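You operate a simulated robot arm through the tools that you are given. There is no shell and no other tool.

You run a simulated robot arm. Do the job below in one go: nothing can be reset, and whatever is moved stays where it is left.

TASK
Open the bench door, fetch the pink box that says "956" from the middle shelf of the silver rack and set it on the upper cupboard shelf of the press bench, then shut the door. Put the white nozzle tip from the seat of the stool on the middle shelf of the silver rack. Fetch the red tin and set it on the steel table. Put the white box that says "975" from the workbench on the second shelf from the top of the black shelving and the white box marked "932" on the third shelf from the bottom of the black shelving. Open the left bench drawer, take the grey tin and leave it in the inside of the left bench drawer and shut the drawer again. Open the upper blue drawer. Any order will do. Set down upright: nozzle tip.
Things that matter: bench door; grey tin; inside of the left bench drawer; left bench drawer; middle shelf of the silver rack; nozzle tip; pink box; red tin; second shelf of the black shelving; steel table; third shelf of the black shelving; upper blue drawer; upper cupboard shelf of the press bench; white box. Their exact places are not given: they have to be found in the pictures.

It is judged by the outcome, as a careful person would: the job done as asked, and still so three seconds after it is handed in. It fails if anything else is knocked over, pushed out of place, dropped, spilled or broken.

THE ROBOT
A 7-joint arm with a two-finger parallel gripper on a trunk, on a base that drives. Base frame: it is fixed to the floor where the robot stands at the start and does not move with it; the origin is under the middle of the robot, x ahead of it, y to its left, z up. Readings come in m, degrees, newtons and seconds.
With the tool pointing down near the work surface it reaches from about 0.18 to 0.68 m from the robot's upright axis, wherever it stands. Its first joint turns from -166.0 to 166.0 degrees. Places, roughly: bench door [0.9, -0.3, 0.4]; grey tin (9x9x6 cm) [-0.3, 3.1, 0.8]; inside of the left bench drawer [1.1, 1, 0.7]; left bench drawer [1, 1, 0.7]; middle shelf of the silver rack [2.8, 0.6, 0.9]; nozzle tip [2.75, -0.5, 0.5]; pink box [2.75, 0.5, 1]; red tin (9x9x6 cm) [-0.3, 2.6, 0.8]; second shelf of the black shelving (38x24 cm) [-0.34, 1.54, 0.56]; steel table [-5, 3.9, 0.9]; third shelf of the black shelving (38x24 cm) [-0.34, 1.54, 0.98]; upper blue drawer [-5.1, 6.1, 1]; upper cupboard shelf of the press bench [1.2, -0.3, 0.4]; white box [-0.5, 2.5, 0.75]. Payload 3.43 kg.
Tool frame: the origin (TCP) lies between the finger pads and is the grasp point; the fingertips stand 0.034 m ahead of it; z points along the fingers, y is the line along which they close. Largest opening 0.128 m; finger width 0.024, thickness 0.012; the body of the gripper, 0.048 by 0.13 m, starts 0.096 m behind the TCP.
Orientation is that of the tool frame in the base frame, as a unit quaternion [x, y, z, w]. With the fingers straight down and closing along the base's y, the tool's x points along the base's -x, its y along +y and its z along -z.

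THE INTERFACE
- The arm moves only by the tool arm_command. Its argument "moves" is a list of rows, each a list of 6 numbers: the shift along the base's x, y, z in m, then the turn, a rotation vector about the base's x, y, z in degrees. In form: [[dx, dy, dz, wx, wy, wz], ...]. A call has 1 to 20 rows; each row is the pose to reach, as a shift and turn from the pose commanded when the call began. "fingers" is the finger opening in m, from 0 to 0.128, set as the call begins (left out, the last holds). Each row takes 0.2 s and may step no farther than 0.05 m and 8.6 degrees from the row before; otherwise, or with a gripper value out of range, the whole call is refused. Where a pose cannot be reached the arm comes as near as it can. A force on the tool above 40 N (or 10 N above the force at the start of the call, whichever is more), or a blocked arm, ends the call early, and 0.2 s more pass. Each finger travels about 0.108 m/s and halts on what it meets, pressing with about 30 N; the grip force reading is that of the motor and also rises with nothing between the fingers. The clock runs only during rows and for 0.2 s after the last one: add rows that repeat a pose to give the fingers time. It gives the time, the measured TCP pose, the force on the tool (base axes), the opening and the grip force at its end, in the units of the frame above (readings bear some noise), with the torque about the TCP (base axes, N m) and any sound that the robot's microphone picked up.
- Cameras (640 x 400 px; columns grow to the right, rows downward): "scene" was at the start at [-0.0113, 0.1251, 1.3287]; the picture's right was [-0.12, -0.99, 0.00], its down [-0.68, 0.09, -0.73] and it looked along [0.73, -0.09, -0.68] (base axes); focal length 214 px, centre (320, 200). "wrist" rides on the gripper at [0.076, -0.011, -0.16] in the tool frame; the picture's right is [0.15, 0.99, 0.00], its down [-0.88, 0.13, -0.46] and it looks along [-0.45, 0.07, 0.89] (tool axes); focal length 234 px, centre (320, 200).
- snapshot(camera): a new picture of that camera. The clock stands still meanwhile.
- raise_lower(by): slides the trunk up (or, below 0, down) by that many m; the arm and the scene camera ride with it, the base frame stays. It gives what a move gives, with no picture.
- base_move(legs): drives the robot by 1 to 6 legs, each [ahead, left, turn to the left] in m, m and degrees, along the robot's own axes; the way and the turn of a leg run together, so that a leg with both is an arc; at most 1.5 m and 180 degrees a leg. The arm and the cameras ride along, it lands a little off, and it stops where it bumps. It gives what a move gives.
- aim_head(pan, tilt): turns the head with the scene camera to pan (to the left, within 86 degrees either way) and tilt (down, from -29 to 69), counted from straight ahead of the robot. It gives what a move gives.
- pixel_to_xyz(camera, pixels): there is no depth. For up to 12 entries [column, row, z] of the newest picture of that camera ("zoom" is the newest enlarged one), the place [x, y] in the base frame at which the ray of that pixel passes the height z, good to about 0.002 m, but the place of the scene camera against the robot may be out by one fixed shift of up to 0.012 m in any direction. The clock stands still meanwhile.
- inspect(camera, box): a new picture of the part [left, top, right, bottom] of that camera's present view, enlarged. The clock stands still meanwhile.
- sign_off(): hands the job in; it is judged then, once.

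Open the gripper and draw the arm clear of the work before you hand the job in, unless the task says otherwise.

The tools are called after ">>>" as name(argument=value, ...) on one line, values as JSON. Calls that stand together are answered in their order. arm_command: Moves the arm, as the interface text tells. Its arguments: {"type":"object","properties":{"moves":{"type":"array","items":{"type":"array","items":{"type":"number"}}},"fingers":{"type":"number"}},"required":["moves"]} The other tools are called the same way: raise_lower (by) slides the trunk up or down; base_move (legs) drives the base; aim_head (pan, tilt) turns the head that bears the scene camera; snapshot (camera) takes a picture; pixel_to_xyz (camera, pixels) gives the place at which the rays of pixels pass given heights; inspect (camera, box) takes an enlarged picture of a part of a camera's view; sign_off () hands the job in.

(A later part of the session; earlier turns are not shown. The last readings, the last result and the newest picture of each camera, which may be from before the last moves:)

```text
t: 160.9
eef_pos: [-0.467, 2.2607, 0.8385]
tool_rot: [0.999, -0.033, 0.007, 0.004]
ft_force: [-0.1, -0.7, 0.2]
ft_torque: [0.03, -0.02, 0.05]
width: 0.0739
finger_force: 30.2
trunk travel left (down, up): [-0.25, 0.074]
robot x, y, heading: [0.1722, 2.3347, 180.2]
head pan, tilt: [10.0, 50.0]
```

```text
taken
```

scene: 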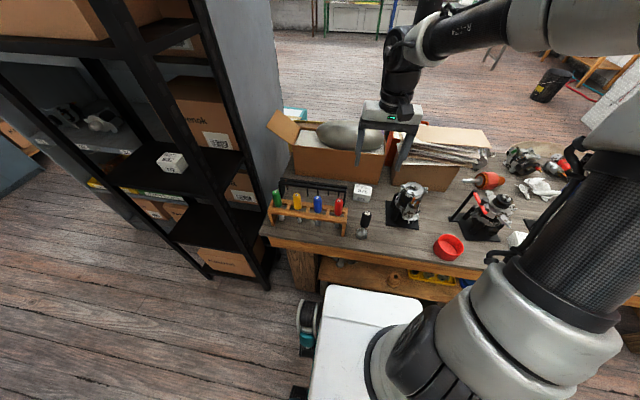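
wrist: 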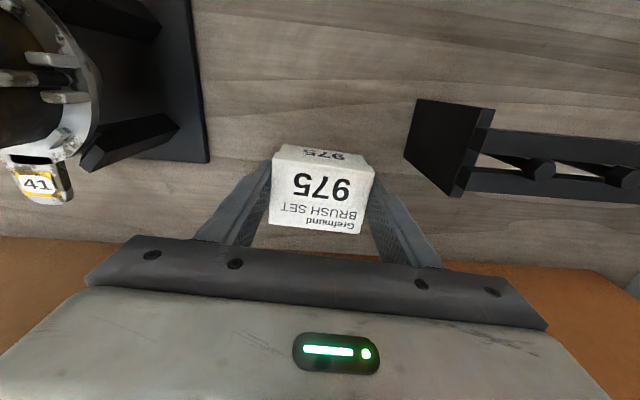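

Held at 0.074. I lift to z ≈ 1.10 and carry it to the same free spot near (-0.27, 2.42).

>>> arm_command(moves=[[0, 0, 0.03, 0, 0, 0], [0, 0, 0.07, 0, 0, 0], [0, 0, 0.11, 0, 0, 0], [0, 0, 0.15, 0, 0, 0], [0, 0, 0.19, 0, 0, 0], [0, 0, 0.23, 0, 0, 0], [0, 0, 0.26, 0, 0, 0], [0.02, 0.035, 0.26, 0, 0, 1], [0.05, 0.065, 0.26, 0, 0, 2], [0.08, 0.095, 0.26, 0, 0, 3.3], [0.12, 0.125, 0.26, 0, 0, 3.6], [0.16, 0.145, 0.26, 0, 0, 3.6], [0.197, 0.16, 0.26, 0, 0, 3.6], [0.197, 0.16, 0.22, 0, 0, 3.6], [0.197, 0.16, 0.18, 0, 0, 3.6], [0.197, 0.16, 0.14, 0, 0, 3.6], [0.197, 0.16, 0.1, 0, 0, 3.6], [0.197, 0.16, 0.06, 0, 0, 3.6], [0.197, 0.16, 0.04, 0, 0, 3.6], [0.197, 0.16, 0.04, 0, 0, 3.6]], fingers=0.0)

>>> snapshot(camera="wrist")

>>> snapshot(camera="scene")

```text
t: 165.1
eef_pos: [-0.2699, 2.4206, 0.8784]
tool_rot: [1.0, 0.0, 0.006, 0.004]
ft_force: [3.3, -0.5, -2.9]
ft_torque: [0.03, -0.06, -0.01]
width: 0.0742
finger_force: 29.8
trunk travel left (down, up): [-0.25, 0.074]
robot x, y, heading: [0.1707, 2.3359, 180.2]
head pan, tilt: [10.0, 50.0]
```

```text
taken
```

wrist: 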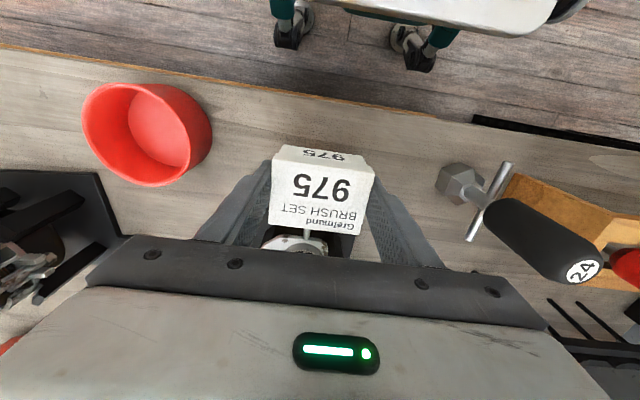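

```text
taken
```

scene: 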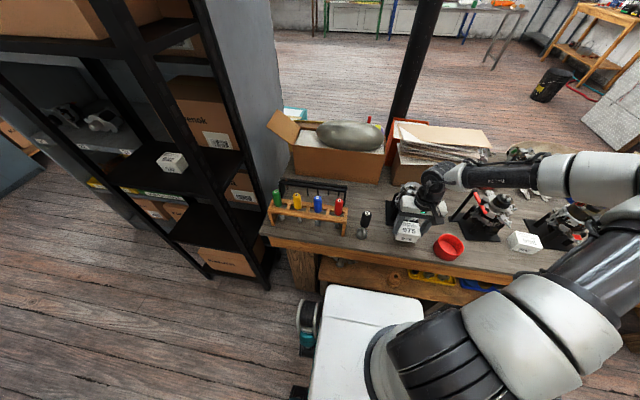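

The box is over the free spot, but the forearm now passes on the right above the alternator stand. I zoom there to make sure nothing is being touched.

>>> inspect(camera="scene", box=[400, 150, 592, 270])

```text
3.33 times, centred on (496, 210) of scene
```

zoom: 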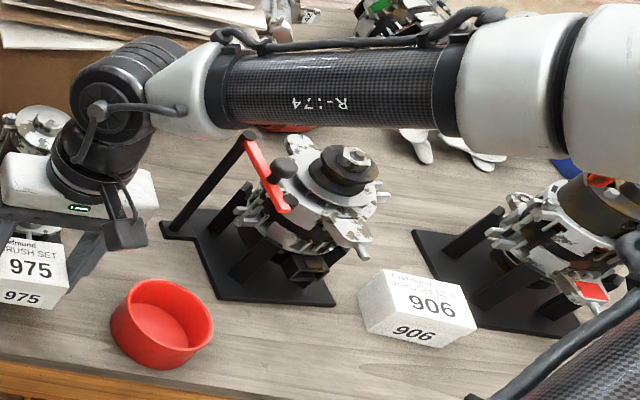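

The forearm is just above the stand's post, so lowering here is risky. I raise the box, shift the base 0.155 m right so the arm reaches from the other side as before, and bring the box back over the spot.

>>> arm_command(moves=[[0, 0, 0.04, 0, 0, 0], [0, 0, 0.08, 0, 0, 0], [0, 0, 0.12, 0, 0, 0], [0, 0, 0.16, 0, 0, 0], [0, 0, 0.2, 0, 0, 0]], fingers=0.0)

>>> base_move(legs=[[0, -0.155, 0]])

>>> snapshot(camera="scene")

```text
t: 166.3
eef_pos: [-0.2713, 2.4227, 1.0805]
tool_rot: [1.0, -0.001, 0.006, 0.002]
ft_force: [-0.2, 0.1, -0.3]
ft_torque: [-0.02, 0.02, 0.0]
width: 0.0739
finger_force: 29.8
trunk travel left (down, up): [-0.25, 0.074]
robot x, y, heading: [0.1723, 2.3354, 180.1]
head pan, tilt: [10.0, 50.0]
```

```text
t: 168.4
eef_pos: [-0.2692, 2.5756, 1.0803]
tool_rot: [1.0, -0.001, 0.007, 0.004]
ft_force: [-0.7, 0.4, -0.7]
ft_torque: [0.0, -0.02, 0.01]
width: 0.0738
finger_force: 30.1
trunk travel left (down, up): [-0.25, 0.074]
robot x, y, heading: [0.1737, 2.4859, 179.5]
head pan, tilt: [10.0, 50.0]
```

```text
taken
```

scene: 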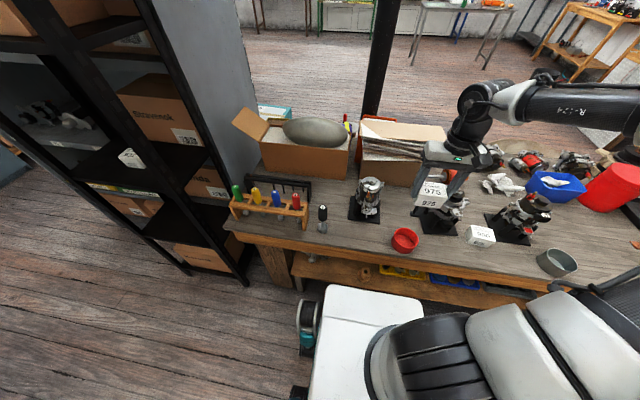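

I move the box 0.155 m left again at height and look at where the elbow goes.

>>> arm_command(moves=[[0, -0.04, 0, 0, 0, 0], [0, -0.08, 0, 0, 0, 0], [0, -0.12, 0, 0, 0, 0], [0, -0.155, 0, 0, 0, 0], [0, -0.155, 0, 0, 0, 0]], fingers=0.0)

>>> snapshot(camera="scene")

```text
t: 169.6
eef_pos: [-0.2692, 2.421, 1.0804]
tool_rot: [1.0, -0.002, 0.006, 0.003]
ft_force: [-0.3, -0.4, -0.4]
ft_torque: [0.0, -0.03, -0.02]
width: 0.074
finger_force: 29.6
trunk travel left (down, up): [-0.25, 0.074]
robot x, y, heading: [0.1701, 2.4899, 179.8]
head pan, tilt: [10.0, 50.0]
```

```text
taken
```

scene: 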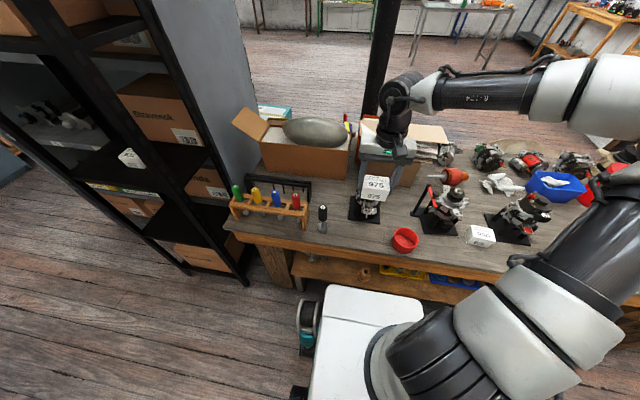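

The elbow is still low on the right. Earlier, stretching the arm nearly straight made it swing to the other side, so I repeat that: extend to (-0.51, 2.556) at height and return.

>>> arm_command(moves=[[-0.03, 0.03, 0.02, 0, 0, 0], [-0.07, 0.055, 0.02, 0, 0, 0], [-0.11, 0.08, 0.02, 0, 0, 0], [-0.15, 0.1, 0.02, 0, 0, 0], [-0.19, 0.12, 0.02, 0, 0, 0], [-0.225, 0.135, 0.02, 0, 0, 0], [-0.245, 0.135, 0.02, 0, 0, 0], [-0.245, 0.135, 0.02, 0, 0, 0]], fingers=0.0)

>>> snapshot(camera="scene")

```text
t: 171.4
eef_pos: [-0.5153, 2.5552, 1.0997]
tool_rot: [1.0, -0.001, 0.007, 0.002]
ft_force: [-0.1, -0.6, -0.7]
ft_torque: [0.01, 0.0, 0.02]
width: 0.0739
finger_force: 29.4
trunk travel left (down, up): [-0.25, 0.074]
robot x, y, heading: [0.1697, 2.488, 179.9]
head pan, tilt: [10.0, 50.0]
```

```text
taken
```

scene: 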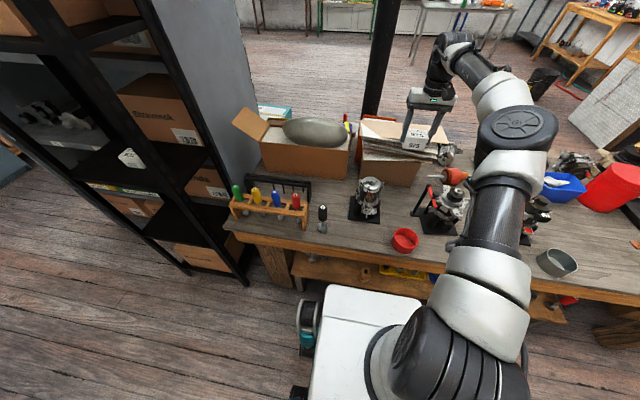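

Geometry from the pictures puts the post's top at (-0.375, 2.627, 1.007) and the forearm at z ≥ 1.06 and about 8 cm nearer the robot even when lowered, so the spot is usable after all. I return and lower the box there.

>>> arm_command(moves=[[0.035, -0.02, 0, 0, 0, 0], [0.075, -0.045, 0, 0, 0, 0], [0.115, -0.07, 0, 0, 0, 0], [0.155, -0.09, 0, 0, 0, 0], [0.195, -0.11, 0, 0, 0, 0], [0.23, -0.13, 0, 0, 0, 0], [0.245, -0.135, -0.02, 0, 0, 0], [0.245, -0.135, -0.06, 0, 0, 0], [0.245, -0.135, -0.1, 0, 0, 0], [0.245, -0.135, -0.14, 0, 0, 0], [0.245, -0.135, -0.17, 0, 0, 0], [0.245, -0.135, -0.17, 0, 0, 0]], fingers=0.0)

>>> snapshot(camera="scene")

```text
t: 174.0
eef_pos: [-0.2702, 2.4208, 0.9305]
tool_rot: [1.0, 0.0, 0.006, 0.003]
ft_force: [-0.3, 0.3, -1.1]
ft_torque: [0.0, 0.0, -0.01]
width: 0.0741
finger_force: 30.3
trunk travel left (down, up): [-0.25, 0.074]
robot x, y, heading: [0.1722, 2.49, 180.2]
head pan, tilt: [10.0, 50.0]
```

```text
taken
```

scene: 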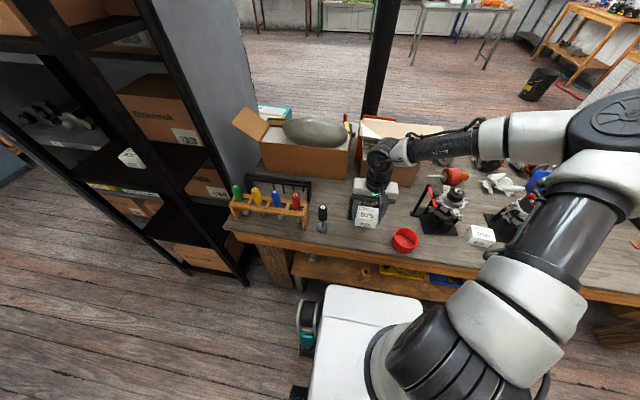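

The forearm rises to the right, well above the stand. I lower the box to z 0.838 and release.

>>> arm_command(moves=[[0, 0, -0.04, 0, 0, 0], [0, 0, -0.075, 0, 0, 0], [0, 0, -0.09, 0, 0, 0], [0, 0, -0.0935, 0, 0, 0], [0, 0, -0.0935, 0, 0, 0]], fingers=0.0)

>>> arm_command(moves=[[0, 0, 0, 0, 0, 0], [0, 0, 0, 0, 0, 0], [0, 0, 0.02, 0, 0, 0], [0, 0, 0.06, 0, 0, 0], [0, 0, 0.1, 0, 0, 0], [0, 0, 0.14, 0, 0, 0], [0, 0, 0.18, 0, 0, 0]], fingers=0.1)

>>> snapshot(camera="wrist")

```text
t: 175.2
eef_pos: [-0.2697, 2.422, 0.8386]
tool_rot: [1.0, -0.002, 0.005, 0.003]
ft_force: [-0.6, -0.1, 11.3]
ft_torque: [0.45, -0.21, 0.02]
width: 0.0739
finger_force: 29.8
trunk travel left (down, up): [-0.25, 0.074]
robot x, y, heading: [0.1669, 2.492, 180.1]
head pan, tilt: [10.0, 50.0]
```

```text
t: 176.8
eef_pos: [-0.2684, 2.4209, 1.017]
tool_rot: [1.0, 0.0, 0.005, 0.003]
ft_force: [0.1, 0.0, 0.5]
ft_torque: [0.01, -0.01, 0.04]
width: 0.0999
finger_force: 0.0
trunk travel left (down, up): [-0.25, 0.074]
robot x, y, heading: [0.1719, 2.4904, 180.0]
head pan, tilt: [10.0, 50.0]
```

```text
taken
```

wrist: 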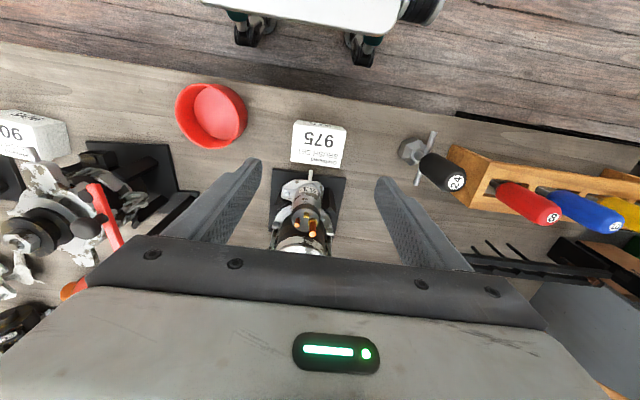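

"975" stands at (318, 142) on the free spot. I repeat the sequence: back off 0.17 m and approach with a 45-degree tilt.

>>> base_move(legs=[[-0.17, 0, 0]])

>>> arm_command(moves=[[-0.01, 0, 0.01, 0, 7.5, 0], [-0.02, 0, 0.02, 0, 15, 0], [-0.04, 0, 0.01, 0, 22.5, 0], [-0.06, 0, -0.01, 0, 30, 0], [-0.08, 0, -0.04, 0, 37.5, 0], [-0.095, 0, -0.08, 0, 45, 0], [-0.1, 0, -0.11, 0, 45, 0], [-0.1, 0, -0.11, 0, 45, 0]], fingers=0.105)

>>> snapshot(camera="wrist")

>>> inspect(camera="wrist", box=[256, 90, 400, 180])

```text
t: 178.2
eef_pos: [-0.1007, 2.4216, 1.016]
tool_rot: [1.0, -0.004, 0.006, 0.004]
ft_force: [-0.1, -0.6, -0.2]
ft_torque: [-0.03, 0.04, -0.01]
width: 0.1
finger_force: 0.1
trunk travel left (down, up): [-0.25, 0.074]
robot x, y, heading: [0.3387, 2.4896, 179.8]
head pan, tilt: [10.0, 50.0]
```

```text
t: 180.1
eef_pos: [-0.2004, 2.4228, 0.9059]
tool_rot: [0.926, -0.001, -0.377, 0.004]
ft_force: [0.1, -0.1, 0.3]
ft_torque: [-0.01, 0.01, 0.0]
width: 0.105
finger_force: 0.1
trunk travel left (down, up): [-0.25, 0.074]
robot x, y, heading: [0.3392, 2.4872, 179.9]
head pan, tilt: [10.0, 50.0]
```

```text
taken
```

wrist: 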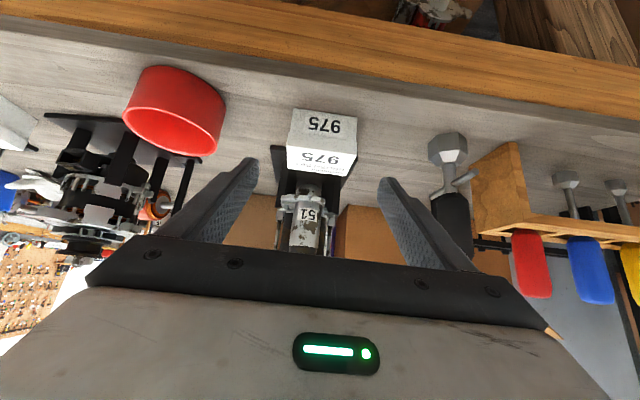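

```text
4.44 times, centred on (328, 135) of wrist
```

zoom: 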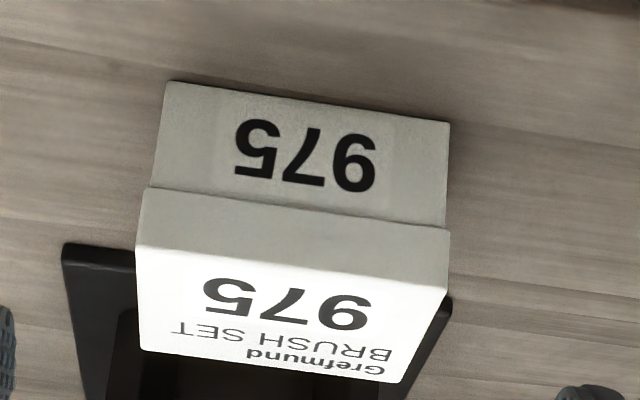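

The box is centred to within 1 mm this time. I advance along the tool axis to z 0.831, close and lift away.

>>> arm_command(moves=[[-0.018, -0.001, -0.018, 0, 0, 0], [-0.036, -0.001, -0.036, 0, 0, 0], [-0.053, -0.001, -0.056, 0, 0, 0], [-0.066, -0.001, -0.068, 0, 0, 0], [-0.0705, -0.001, -0.0745, 0, 0, 0], [-0.0705, -0.001, -0.0745, 0, 0, 0]], fingers=0.105)

>>> arm_command(moves=[[0, 0, 0, 0, 0, 0], [0, 0, 0, 0, 0, 0], [0, 0, 0, 0, 0, 0]], fingers=0.0)

>>> arm_command(moves=[[0, 0, 0.02, 0, 0, 0], [0, 0, 0.05, 0, 0, 0], [0.02, 0, 0.09, 0, 0, 0], [0.05, 0, 0.11, 0, 0, 0], [0.08, 0, 0.11, 0, 0, 0], [0.11, 0, 0.11, 0, 0, 0], [0.14, 0, 0.11, 0, 0, 0]], fingers=0.0)

>>> snapshot(camera="wrist")

```text
t: 181.4
eef_pos: [-0.2717, 2.4213, 0.8326]
tool_rot: [0.926, -0.001, -0.377, 0.004]
ft_force: [0.5, -0.4, 0.0]
ft_torque: [-0.05, 0.0, 0.04]
width: 0.105
finger_force: 0.1
trunk travel left (down, up): [-0.25, 0.074]
robot x, y, heading: [0.3379, 2.4849, 179.6]
head pan, tilt: [10.0, 50.0]
```

```text
t: 182.2
eef_pos: [-0.2715, 2.4206, 0.8328]
tool_rot: [0.926, -0.002, -0.378, 0.004]
ft_force: [-0.4, -0.6, 0.4]
ft_torque: [-0.04, 0.02, 0.0]
width: 0.0741
finger_force: 30.0
trunk travel left (down, up): [-0.25, 0.074]
robot x, y, heading: [0.338, 2.4882, 179.7]
head pan, tilt: [10.0, 50.0]
```

```text
t: 183.8
eef_pos: [-0.1314, 2.4203, 0.9427]
tool_rot: [0.926, -0.002, -0.378, 0.003]
ft_force: [0.0, -0.5, -0.3]
ft_torque: [0.02, 0.0, -0.02]
width: 0.0746
finger_force: 29.9
trunk travel left (down, up): [-0.25, 0.074]
robot x, y, heading: [0.3394, 2.4884, 179.6]
head pan, tilt: [10.0, 50.0]
```

```text
taken
```

wrist: 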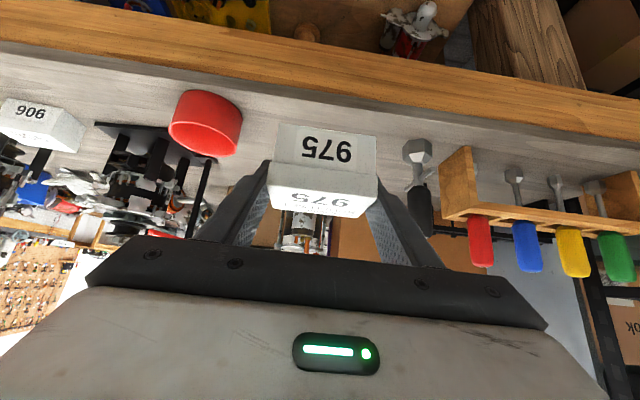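

"975" is held level. I back off, slide left to the black shelving, and lower the trunk for the z 0.56 board.

>>> base_move(legs=[[-0.12, 0, 0], [0, 0.87, 0.3]])

>>> raise_lower(by=-0.2)

>>> arm_command(moves=[[0, 0, -0.03, 0, 0, 0], [0, 0, -0.06, 0, 0, 0], [0, 0, -0.08, 0, 0, 0], [0, 0, -0.08, 0, 0, 0]], fingers=0.0)

>>> aim_head(pan=0, tilt=45)

>>> snapshot(camera="scene")

>>> snapshot(camera="wrist")

```text
t: 193.2
eef_pos: [-0.0079, 1.5691, 0.9419]
tool_rot: [0.926, 0.005, -0.376, 0.007]
ft_force: [0.3, -1.0, -0.6]
ft_torque: [-0.04, 0.0, 0.03]
width: 0.0744
finger_force: 30.0
trunk travel left (down, up): [-0.25, 0.074]
robot x, y, heading: [0.4592, 1.6417, -179.4]
head pan, tilt: [10.0, 50.0]
```

```text
t: 195.4
eef_pos: [-0.0094, 1.5689, 0.7416]
tool_rot: [0.926, 0.005, -0.377, 0.006]
ft_force: [0.1, -0.3, -0.4]
ft_torque: [0.02, 0.01, -0.02]
width: 0.0742
finger_force: 29.7
trunk travel left (down, up): [-0.05, 0.274]
robot x, y, heading: [0.464, 1.6442, -179.5]
head pan, tilt: [10.0, 50.0]
```

```text
t: 196.4
eef_pos: [-0.0081, 1.5692, 0.6617]
tool_rot: [0.926, 0.004, -0.377, 0.007]
ft_force: [-0.1, -0.1, -1.3]
ft_torque: [0.0, -0.03, -0.01]
width: 0.0742
finger_force: 29.8
trunk travel left (down, up): [-0.05, 0.274]
robot x, y, heading: [0.4631, 1.6454, -179.7]
head pan, tilt: [10.0, 50.0]
```

```text
t: 197.1
eef_pos: [-0.008, 1.5699, 0.6622]
tool_rot: [0.926, 0.005, -0.377, 0.007]
ft_force: [0.0, 0.7, -0.1]
ft_torque: [-0.02, -0.03, 0.05]
width: 0.0744
finger_force: 30.3
trunk travel left (down, up): [-0.05, 0.274]
robot x, y, heading: [0.4644, 1.6447, -179.5]
head pan, tilt: [0.0, 45.0]
```

```text
taken
```

scene: 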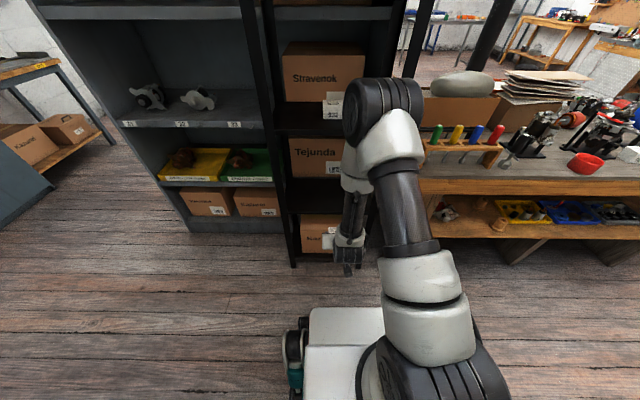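

```text
taken
```

wrist: 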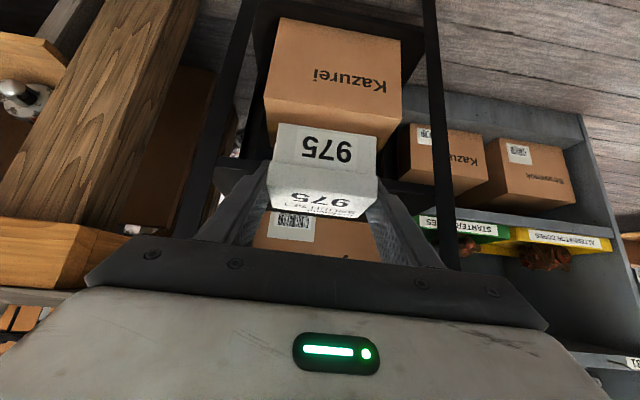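

The elbow is at roughly (-0.05, 1.66, 1.13), so driving close could bump the posts. I'll stay back, centre the box at y 1.547 and extend with the arm, checking the elbow on the way.

>>> base_move(legs=[[0.04, 0, 0]])

>>> arm_command(moves=[[-0.03, -0.012, 0, 0, 0, 0], [-0.06, -0.023, 0, 0, 0, 0], [-0.09, -0.023, 0, 0, 0, 0], [-0.12, -0.023, 0, 0, 0, 0], [-0.12, -0.023, 0, 0, 0, 0]], fingers=0.0)

>>> snapshot(camera="scene")

>>> snapshot(camera="wrist")

```text
t: 198.0
eef_pos: [-0.0476, 1.569, 0.6614]
tool_rot: [0.926, 0.005, -0.377, 0.007]
ft_force: [-0.1, 1.0, -0.8]
ft_torque: [0.03, 0.01, 0.04]
width: 0.0742
finger_force: 29.8
trunk travel left (down, up): [-0.05, 0.274]
robot x, y, heading: [0.4193, 1.6449, -179.2]
head pan, tilt: [0.0, 45.0]
```

```text
t: 199.2
eef_pos: [-0.1686, 1.5453, 0.6621]
tool_rot: [0.926, 0.004, -0.377, 0.007]
ft_force: [0.9, 0.8, -0.3]
ft_torque: [0.01, -0.01, -0.01]
width: 0.0742
finger_force: 30.3
trunk travel left (down, up): [-0.05, 0.274]
robot x, y, heading: [0.4231, 1.6414, -179.4]
head pan, tilt: [0.0, 45.0]
```

```text
taken
```

scene: 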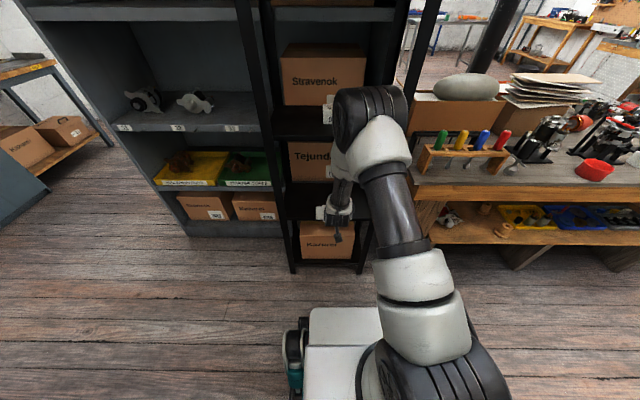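

```text
taken
```

wrist: 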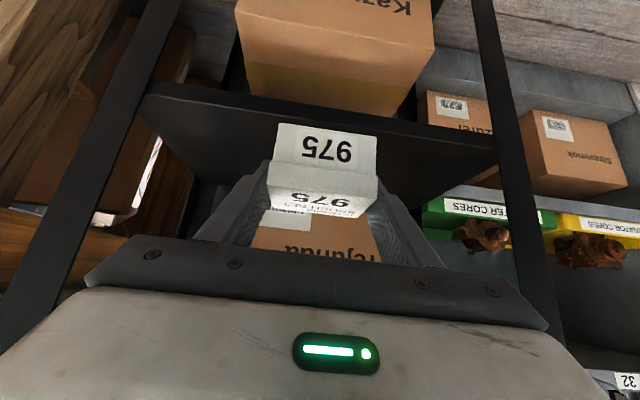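

The board's front edge is visible under the box and the elbow keeps clear of the posts. I extend 0.15 m further over the board.

>>> arm_command(moves=[[-0.03, 0, 0, 0, 0, 0], [-0.06, 0, 0, 0, 0, 0], [-0.09, 0, 0, 0, 0, 0], [-0.12, 0, 0, 0, 0, 0], [-0.15, 0, 0, 0, 0, 0], [-0.15, 0, 0, 0, 0, 0]], fingers=0.0)

>>> snapshot(camera="scene")

>>> snapshot(camera="wrist")

```text
t: 200.6
eef_pos: [-0.3185, 1.5453, 0.6627]
tool_rot: [0.926, 0.004, -0.376, 0.006]
ft_force: [0.2, -0.7, -0.7]
ft_torque: [0.02, -0.02, -0.03]
width: 0.0743
finger_force: 30.6
trunk travel left (down, up): [-0.05, 0.274]
robot x, y, heading: [0.4198, 1.6427, -179.6]
head pan, tilt: [0.0, 45.0]
```

```text
taken
```

scene: 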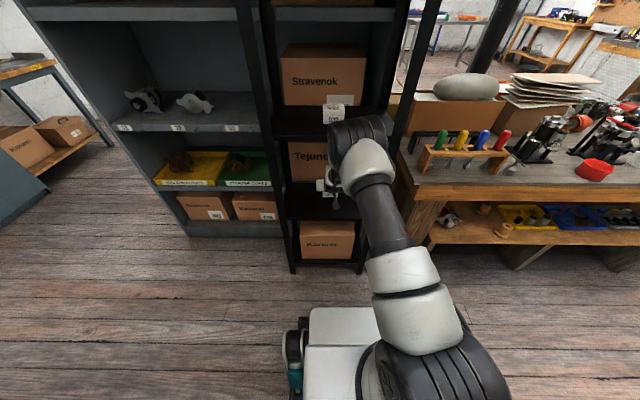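

```text
taken
```

wrist: 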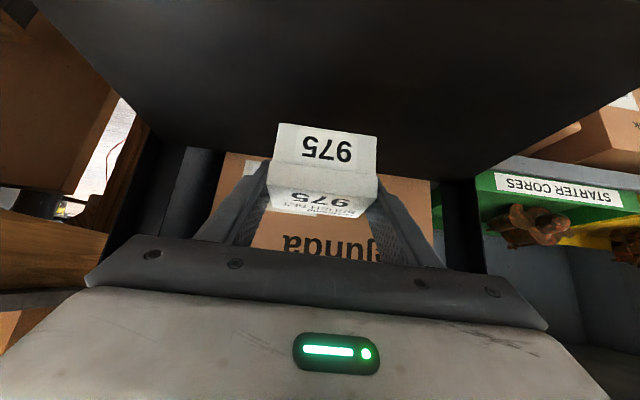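

The box is over the z 0.56 board, centred between the posts. I lower to about 1.5 cm above contact, then in small steps.

>>> arm_command(moves=[[0, 0, -0.02, 0, 0, 0], [0, 0, -0.04, 0, 0, 0], [0, 0, -0.047, 0, 0, 0], [0, 0, -0.047, 0, 0, 0]], fingers=0.0)

>>> arm_command(moves=[[0, 0, -0.004, 0, 0, 0], [0, 0, -0.008, 0, 0, 0], [0, 0, -0.01, 0, 0, 0], [0, 0, -0.01, 0, 0, 0]], fingers=0.0)

>>> arm_command(moves=[[0, 0, -0.002, 0, 0, 0], [0, 0, -0.003, 0, 0, 0], [0, 0, -0.003, 0, 0, 0]], fingers=0.0)

```text
t: 201.6
eef_pos: [-0.3186, 1.5457, 0.6157]
tool_rot: [0.926, 0.004, -0.378, 0.005]
ft_force: [0.0, -0.4, -0.3]
ft_torque: [-0.01, 0.0, -0.01]
width: 0.0742
finger_force: 29.8
trunk travel left (down, up): [-0.05, 0.274]
robot x, y, heading: [0.4222, 1.6445, -179.4]
head pan, tilt: [0.0, 45.0]
```

```text
t: 202.6
eef_pos: [-0.3181, 1.5454, 0.6036]
tool_rot: [0.926, 0.005, -0.377, 0.007]
ft_force: [0.3, 0.2, -0.6]
ft_torque: [0.0, 0.0, 0.03]
width: 0.0741
finger_force: 30.0
trunk travel left (down, up): [-0.05, 0.274]
robot x, y, heading: [0.4236, 1.6424, -179.4]
head pan, tilt: [0.0, 45.0]
```

```text
t: 203.4
eef_pos: [-0.3185, 1.546, 0.6035]
tool_rot: [0.925, 0.005, -0.379, 0.006]
ft_force: [1.4, 0.6, 8.3]
ft_torque: [0.33, -0.18, -0.06]
width: 0.0742
finger_force: 30.1
trunk travel left (down, up): [-0.05, 0.274]
robot x, y, heading: [0.4211, 1.6435, -179.4]
head pan, tilt: [0.0, 45.0]
```

Contact at z 0.6035 (8.3 N), so the box rests on the board. I open and withdraw along the tool axis, keeping below the board above.

>>> arm_command(moves=[[0, 0, 0, 0, 0, 0], [0, 0, 0, 0, 0, 0], [0.015, 0, 0.015, 0, 0, 0], [0.04, 0, 0.04, 0, 0, 0], [0.07, 0, 0.055, 0, 0, 0], [0.11, 0, 0.06, 0, 0, 0], [0.15, 0, 0.06, 0, 0, 0], [0.19, 0, 0.06, 0, 0, 0], [0.23, 0, 0.06, 0, 0, 0], [0.26, 0, 0.06, 0, 0, 0]], fingers=0.1)

>>> snapshot(camera="wrist")

>>> base_move(legs=[[-0.1, 0, 0]])

>>> aim_head(pan=0, tilt=30)

>>> snapshot(camera="scene")

```text
t: 205.6
eef_pos: [-0.0569, 1.5446, 0.6627]
tool_rot: [0.926, 0.005, -0.377, 0.007]
ft_force: [0.2, 0.0, 0.4]
ft_torque: [-0.02, -0.02, 0.01]
width: 0.1
finger_force: 0.2
trunk travel left (down, up): [-0.05, 0.274]
robot x, y, heading: [0.4224, 1.6465, -179.4]
head pan, tilt: [0.0, 45.0]
```

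```text
taken
```

wrist: 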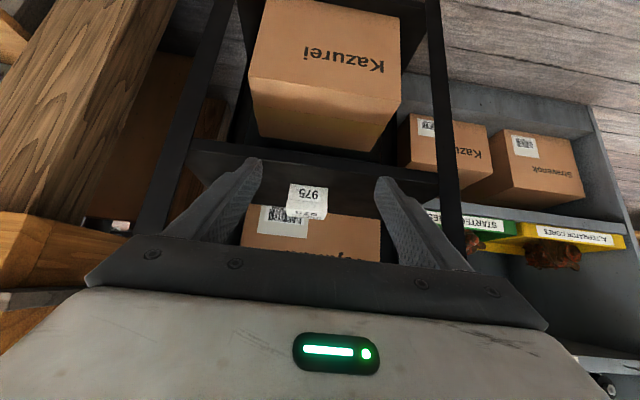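

```text
t: 206.7
eef_pos: [0.0428, 1.5444, 0.6631]
tool_rot: [0.926, 0.005, -0.377, 0.007]
ft_force: [-0.7, 0.5, 0.3]
ft_torque: [0.04, 0.03, 0.0]
width: 0.1001
finger_force: 0.2
trunk travel left (down, up): [-0.05, 0.274]
robot x, y, heading: [0.523, 1.6441, -179.5]
head pan, tilt: [0.0, 45.0]
```

```text
t: 207.5
eef_pos: [0.0436, 1.5441, 0.6623]
tool_rot: [0.926, 0.004, -0.377, 0.005]
ft_force: [0.3, -0.4, 0.3]
ft_torque: [-0.02, -0.03, 0.02]
width: 0.1001
finger_force: 0.1
trunk travel left (down, up): [-0.05, 0.274]
robot x, y, heading: [0.5237, 1.6459, -179.5]
head pan, tilt: [0.0, 30.0]
```

```text
taken
```

scene: 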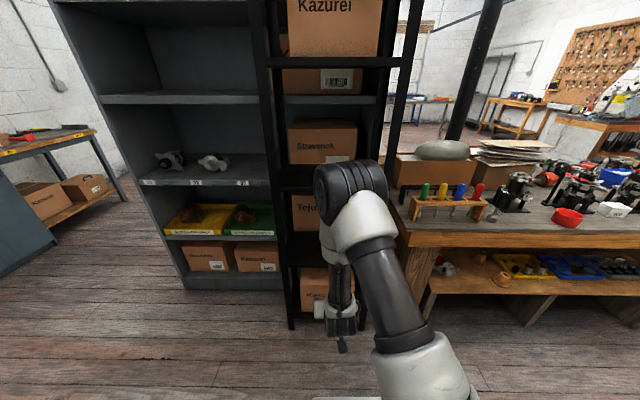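

Both white boxes are on their boards. Next is the left bench drawer: I move to open floor, turn to face +x, and slide along the aisle to stand in front of drawer "32".

>>> base_move(legs=[[0, -0.4, 0], [0, 0, -90], [0, 0, -90.5]])

>>> base_move(legs=[[-0.32, 0, 0], [0, -0.95, 0]])

>>> aim_head(pan=0, tilt=35)

>>> snapshot(camera="scene")

>>> snapshot(camera="wrist")

```text
t: 219.7
eef_pos: [0.9992, 2.1321, 0.6624]
tool_rot: [0.0, 0.926, 0.004, 0.377]
ft_force: [0.0, 0.1, 0.0]
ft_torque: [0.02, -0.01, 0.01]
width: 0.0998
finger_force: 0.0
trunk travel left (down, up): [-0.05, 0.274]
robot x, y, heading: [0.5188, 2.0382, -0.1]
head pan, tilt: [0.0, 30.0]
```

```text
t: 231.1
eef_pos: [0.6791, 1.1703, 0.6624]
tool_rot: [-0.008, 0.926, 0.008, 0.377]
ft_force: [0.1, -0.3, -0.2]
ft_torque: [0.05, 0.0, 0.02]
width: 0.0999
finger_force: 0.1
trunk travel left (down, up): [-0.05, 0.274]
robot x, y, heading: [0.2008, 1.0712, 0.9]
head pan, tilt: [0.0, 30.0]
```

```text
t: 231.8
eef_pos: [0.6781, 1.1688, 0.6631]
tool_rot: [-0.008, 0.926, 0.009, 0.378]
ft_force: [0.2, -0.3, 0.1]
ft_torque: [0.02, 0.02, -0.02]
width: 0.1001
finger_force: 0.0
trunk travel left (down, up): [-0.05, 0.274]
robot x, y, heading: [0.2007, 1.0685, 1.0]
head pan, tilt: [0.0, 35.0]
```

```text
taken
```

scene: 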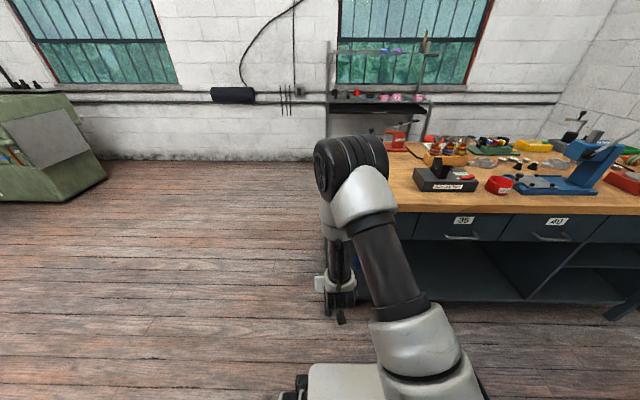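

```text
taken
```

wrist: 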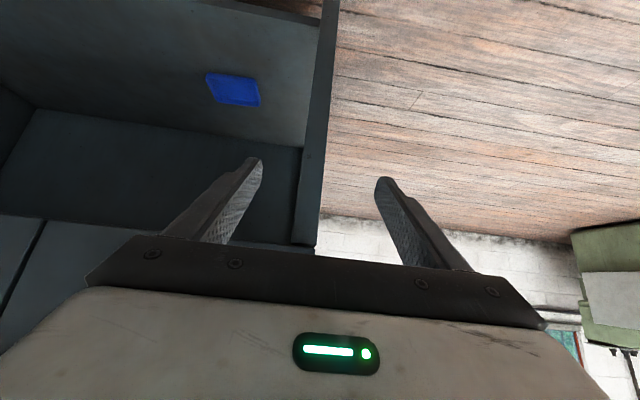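

Drawer "32" is hidden behind the elbow. I bring the tool level and in front of the robot, then roll it 90 degrees so that the fingers close vertically on the horizontal handle bar.

>>> arm_command(moves=[[-0.02, -0.02, 0.01, 0, -7.5, 0], [-0.04, -0.05, 0.02, 0, -15, 0], [-0.06, -0.08, 0.03, 0, -22.5, 0], [-0.08, -0.11, 0.04, 0, -30, 0], [-0.1, -0.14, 0.04, 0, -37.5, 0], [-0.12, -0.16, 0.04, 0, -45, -1], [-0.12, -0.16, 0.04, 0, -45, -1]], fingers=0.06)

>>> arm_command(moves=[[0, 0, 0, 8.2, 0, 0], [0, 0, 0, 16.4, 0, 0], [0, 0, 0, 24.6, 0, 0], [0, 0, 0, 32.8, 0, 0], [0, 0, 0, 41, 0, 0], [0, 0, 0, 49.2, 0, 0], [0, 0, 0, 57.4, 0, 0], [0, 0, 0, 65.6, 0, 0], [0, 0, 0, 73.8, 0, 0], [0, 0, 0, 82, 0, 0], [0, 0, 0, 90, 0, 0], [0, 0, 0, 90, 0, 0]])

>>> snapshot(camera="wrist")

>>> snapshot(camera="scene")

```text
t: 233.4
eef_pos: [0.5597, 1.0091, 0.7021]
tool_rot: [-0.003, 0.711, 0.001, 0.703]
ft_force: [0.2, 0.4, -0.9]
ft_torque: [0.05, 0.04, -0.02]
width: 0.06
finger_force: 0.0
out of reach, approached as far as the arm can: row 3, 4
trunk travel left (down, up): [-0.05, 0.274]
robot x, y, heading: [0.2015, 1.0688, 1.0]
head pan, tilt: [0.0, 35.0]
```

```text
t: 236.0
eef_pos: [0.5588, 1.0097, 0.7024]
tool_rot: [0.495, 0.501, 0.505, 0.499]
ft_force: [-0.7, 0.0, 0.3]
ft_torque: [-0.03, 0.01, 0.01]
width: 0.0601
finger_force: 0.1
trunk travel left (down, up): [-0.05, 0.274]
robot x, y, heading: [0.2049, 1.0707, 0.9]
head pan, tilt: [0.0, 35.0]
```

```text
taken
```

wrist: 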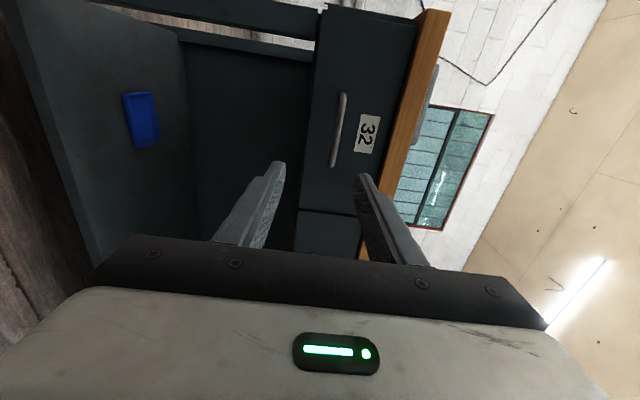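

```text
taken
```

scene: 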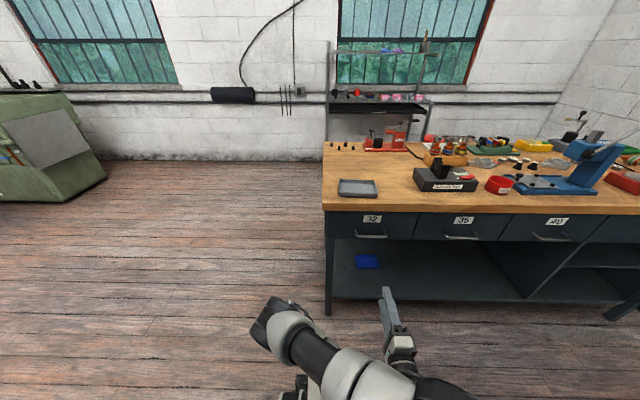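

The roll worked; the wrist view now shows handle "32" from (343, 93) to (332, 165), with image right being up. I zoom the scene view and cast rays from both cameras to locate the bar.

>>> inspect(camera="scene", box=[320, 195, 448, 275])

>>> pixel_to_xyz(camera="wrist", pixels=[[337, 130, 0.71], [337, 130, 0.72], [337, 130, 0.73], [343, 95, 0.72], [332, 163, 0.72], [343, 95, 0.73], [332, 163, 0.73]])

```text
5.00 times, centred on (384, 235) of scene
```

zoom: 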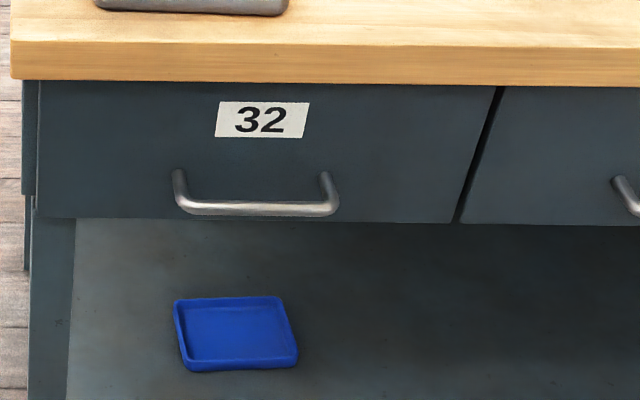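

```text
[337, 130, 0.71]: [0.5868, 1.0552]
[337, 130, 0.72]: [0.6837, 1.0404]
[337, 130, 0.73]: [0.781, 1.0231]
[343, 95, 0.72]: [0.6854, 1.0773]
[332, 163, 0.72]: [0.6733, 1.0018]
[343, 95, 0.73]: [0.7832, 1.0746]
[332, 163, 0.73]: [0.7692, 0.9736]
```

The wrist rays put the bar's centre near (0.84, 1.013, 0.736). I check it with the scene camera at the bar (255, 208 in the zoom) for several heights.

>>> pixel_to_xyz(camera="scene", pixels=[[371, 236.6, 0.73], [371, 236.6, 0.74], [371, 236.6, 0.72], [355, 230, 0.74], [387, 230, 0.74], [330, 212, 0.8], [325, 203, 0.85]])

```text
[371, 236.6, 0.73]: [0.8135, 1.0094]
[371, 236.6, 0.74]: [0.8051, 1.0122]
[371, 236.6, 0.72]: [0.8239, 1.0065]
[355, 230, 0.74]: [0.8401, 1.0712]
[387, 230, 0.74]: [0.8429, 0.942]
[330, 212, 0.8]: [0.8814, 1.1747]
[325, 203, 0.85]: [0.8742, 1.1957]
```

Bar at about (0.83, 1.013, 0.735). I raise the tool 0.033 m, advance to x ≈ 0.825 with the fingers straddling the bar, and check.

>>> arm_command(moves=[[0.02, 0.002, 0.02, 0, 0, 0], [0.05, 0.004, 0.033, 0, 0, 0], [0.09, 0.004, 0.033, 0, 0, 0], [0.13, 0.004, 0.033, 0, 0, 0], [0.17, 0.004, 0.033, 0, 0, 0], [0.2, 0.004, 0.033, 0, 0, 0], [0.2, 0.004, 0.033, 0, 0, 0]], fingers=0.06)

>>> snapshot(camera="wrist")

```text
t: 237.6
eef_pos: [0.7601, 1.0137, 0.7367]
tool_rot: [0.495, 0.502, 0.503, 0.499]
ft_force: [-0.1, 0.1, -0.2]
ft_torque: [0.0, -0.01, -0.03]
width: 0.0599
finger_force: 0.0
trunk travel left (down, up): [-0.05, 0.274]
robot x, y, heading: [0.202, 1.0658, 0.9]
head pan, tilt: [0.0, 35.0]
```

```text
taken
```

wrist: 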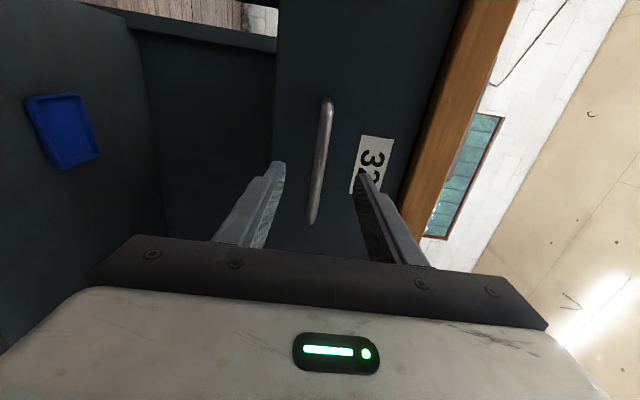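

The bar lies midway between the fingers. I advance 0.066 m and close.

>>> arm_command(moves=[[0.03, 0, 0, 0, 0, 0], [0.055, 0, 0, 0, 0, 0], [0.066, 0, 0, 0, 0, 0], [0.066, 0, 0, 0, 0, 0]], fingers=0.06)

>>> arm_command(moves=[[0, 0, 0, 0, 0, 0], [0, 0, 0, 0, 0, 0], [0, 0, 0, 0, 0, 0]], fingers=0.0)

>>> snapshot(camera="wrist")

```text
t: 238.5
eef_pos: [0.8204, 1.0132, 0.7333]
tool_rot: [0.497, 0.504, 0.502, 0.497]
ft_force: [-12.5, 1.1, 1.4]
ft_torque: [-0.01, -0.51, -0.12]
width: 0.0611
finger_force: 0.9
trunk travel left (down, up): [-0.05, 0.274]
robot x, y, heading: [0.2017, 1.0615, 1.0]
head pan, tilt: [0.0, 35.0]
stopped in row 4: the force on the tool passed its limit at 44 N (the readings are from after the stop); the commanded pose is now the measured one
```

```text
t: 239.3
eef_pos: [0.8208, 1.0129, 0.7349]
tool_rot: [0.496, 0.503, 0.502, 0.5]
ft_force: [-27.3, 1.0, 19.3]
ft_torque: [0.3, 0.01, -0.05]
width: 0.0119
finger_force: 45.3
trunk travel left (down, up): [-0.05, 0.274]
robot x, y, heading: [0.1982, 1.0667, 1.0]
head pan, tilt: [0.0, 35.0]
```

```text
taken
```

wrist: 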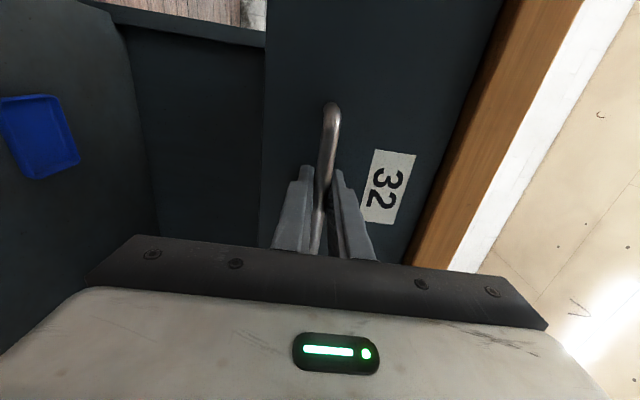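

The bar is gripped (0.0119) with the tips just touching the drawer face. I pull straight back 0.24 m in small steps.

>>> arm_command(moves=[[-0.01, 0, 0, 0, 0, 0], [-0.03, 0, 0, 0, 0, 0], [-0.05, 0, 0, 0, 0, 0], [-0.075, 0, 0, 0, 0, 0], [-0.1, 0, 0, 0, 0, 0], [-0.125, 0, 0, 0, 0, 0], [-0.15, 0, 0, 0, 0, 0], [-0.175, 0, 0, 0, 0, 0], [-0.2, 0, 0, 0, 0, 0], [-0.22, 0, 0, 0, 0, 0], [-0.24, 0, 0, 0, 0, 0]], fingers=0.0)

>>> snapshot(camera="scene")

>>> snapshot(camera="wrist")

```text
t: 241.7
eef_pos: [0.5813, 1.0141, 0.7346]
tool_rot: [0.497, 0.503, 0.503, 0.497]
ft_force: [-1.3, 13.5, 35.4]
ft_torque: [0.04, 0.18, -0.53]
width: 0.0118
finger_force: 44.8
trunk travel left (down, up): [-0.05, 0.274]
robot x, y, heading: [0.2, 1.067, 1.0]
head pan, tilt: [0.0, 35.0]
```

```text
taken
```

scene: 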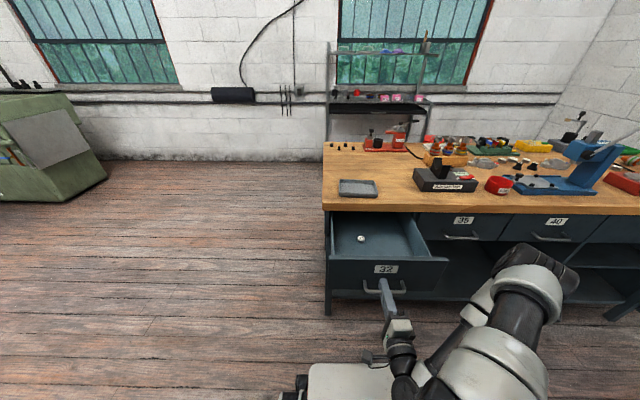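

```text
taken
```

wrist: 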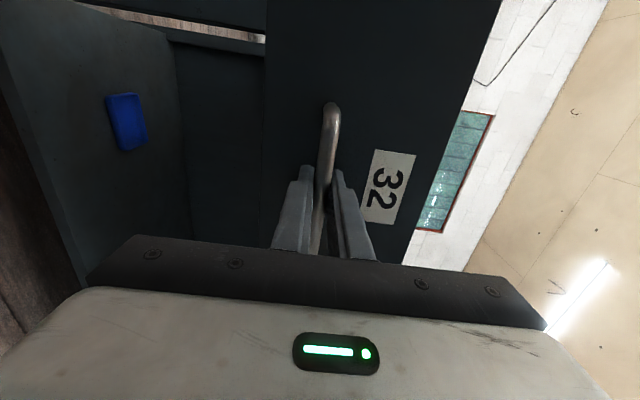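

The drawer is open about 0.24 m and empty except for a small white item. I release the bar and back the base 0.06 m so the fingers clear it.

>>> arm_command(moves=[[0, 0, 0, 0, 0, 0], [0, 0, 0, 0, 0, 0], [0, 0, 0, 0, 0, 0]], fingers=0.06)

>>> arm_command(moves=[[-0.03, 0, 0, 0, 0, 0], [-0.06, 0, 0, 0, 0, 0], [-0.08, 0, 0, 0, 0, 0]], fingers=0.06)

>>> inspect(camera="scene", box=[310, 180, 470, 300])

```text
t: 242.5
eef_pos: [0.5816, 1.0135, 0.7315]
tool_rot: [0.498, 0.505, 0.501, 0.497]
ft_force: [-2.1, -1.1, -1.8]
ft_torque: [0.08, 0.0, -0.1]
width: 0.0588
finger_force: 0.0
trunk travel left (down, up): [-0.05, 0.274]
robot x, y, heading: [0.1985, 1.0712, 0.5]
head pan, tilt: [0.0, 35.0]
```

```text
t: 243.2
eef_pos: [0.5579, 1.0162, 0.7578]
tool_rot: [0.456, 0.448, 0.547, 0.541]
ft_force: [-2.5, 0.3, -8.1]
ft_torque: [-0.09, 0.24, 0.03]
width: 0.0644
finger_force: 3.8
out of reach, approached as far as the arm can: row 2, 3
trunk travel left (down, up): [-0.05, 0.274]
robot x, y, heading: [0.2035, 1.0666, 1.0]
head pan, tilt: [0.0, 35.0]
stopped in row 3: the arm was blocked; the commanded pose is now the measured one
```

```text
3.33 times, centred on (390, 240) of scene
```

zoom: 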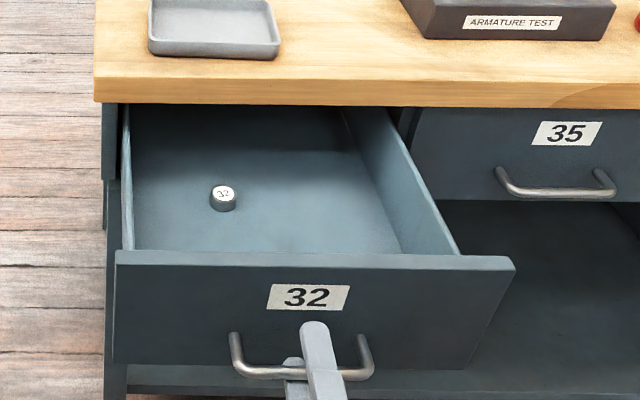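

The arm is too folded to retreat and tipped slightly, with a finger touching the bar. I open the fingers wider to free it, then back the base 0.07 m.

>>> arm_command(moves=[[0, 0, -0.005, 0, 0, 0], [0, 0, -0.008, 0, 0, 0], [0, 0, -0.008, 0, 0, 0]], fingers=0.11)

>>> inspect(camera="scene", box=[310, 180, 470, 300])

>>> snapshot(camera="wrist")

```text
t: 244.1
eef_pos: [0.5566, 1.0171, 0.7516]
tool_rot: [0.455, 0.447, 0.549, 0.541]
ft_force: [0.3, 0.0, -0.2]
ft_torque: [-0.04, 0.01, 0.01]
width: 0.1102
finger_force: 0.1
trunk travel left (down, up): [-0.05, 0.274]
robot x, y, heading: [0.2025, 1.0746, 1.0]
head pan, tilt: [0.0, 35.0]
```

```text
3.33 times, centred on (390, 240) of scene
```

zoom: 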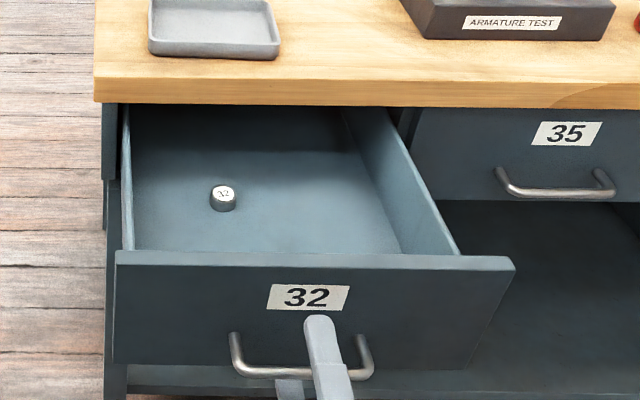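

```text
taken
```

wrist: 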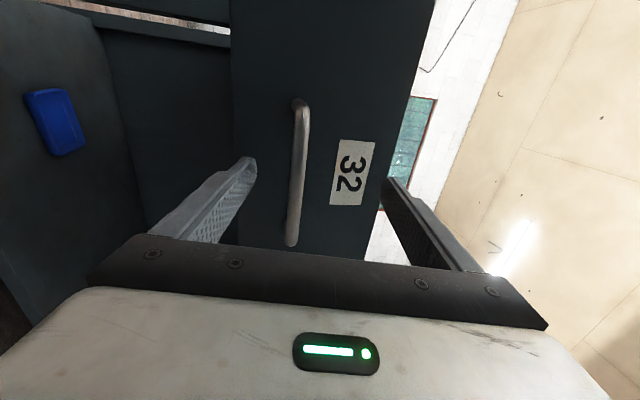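

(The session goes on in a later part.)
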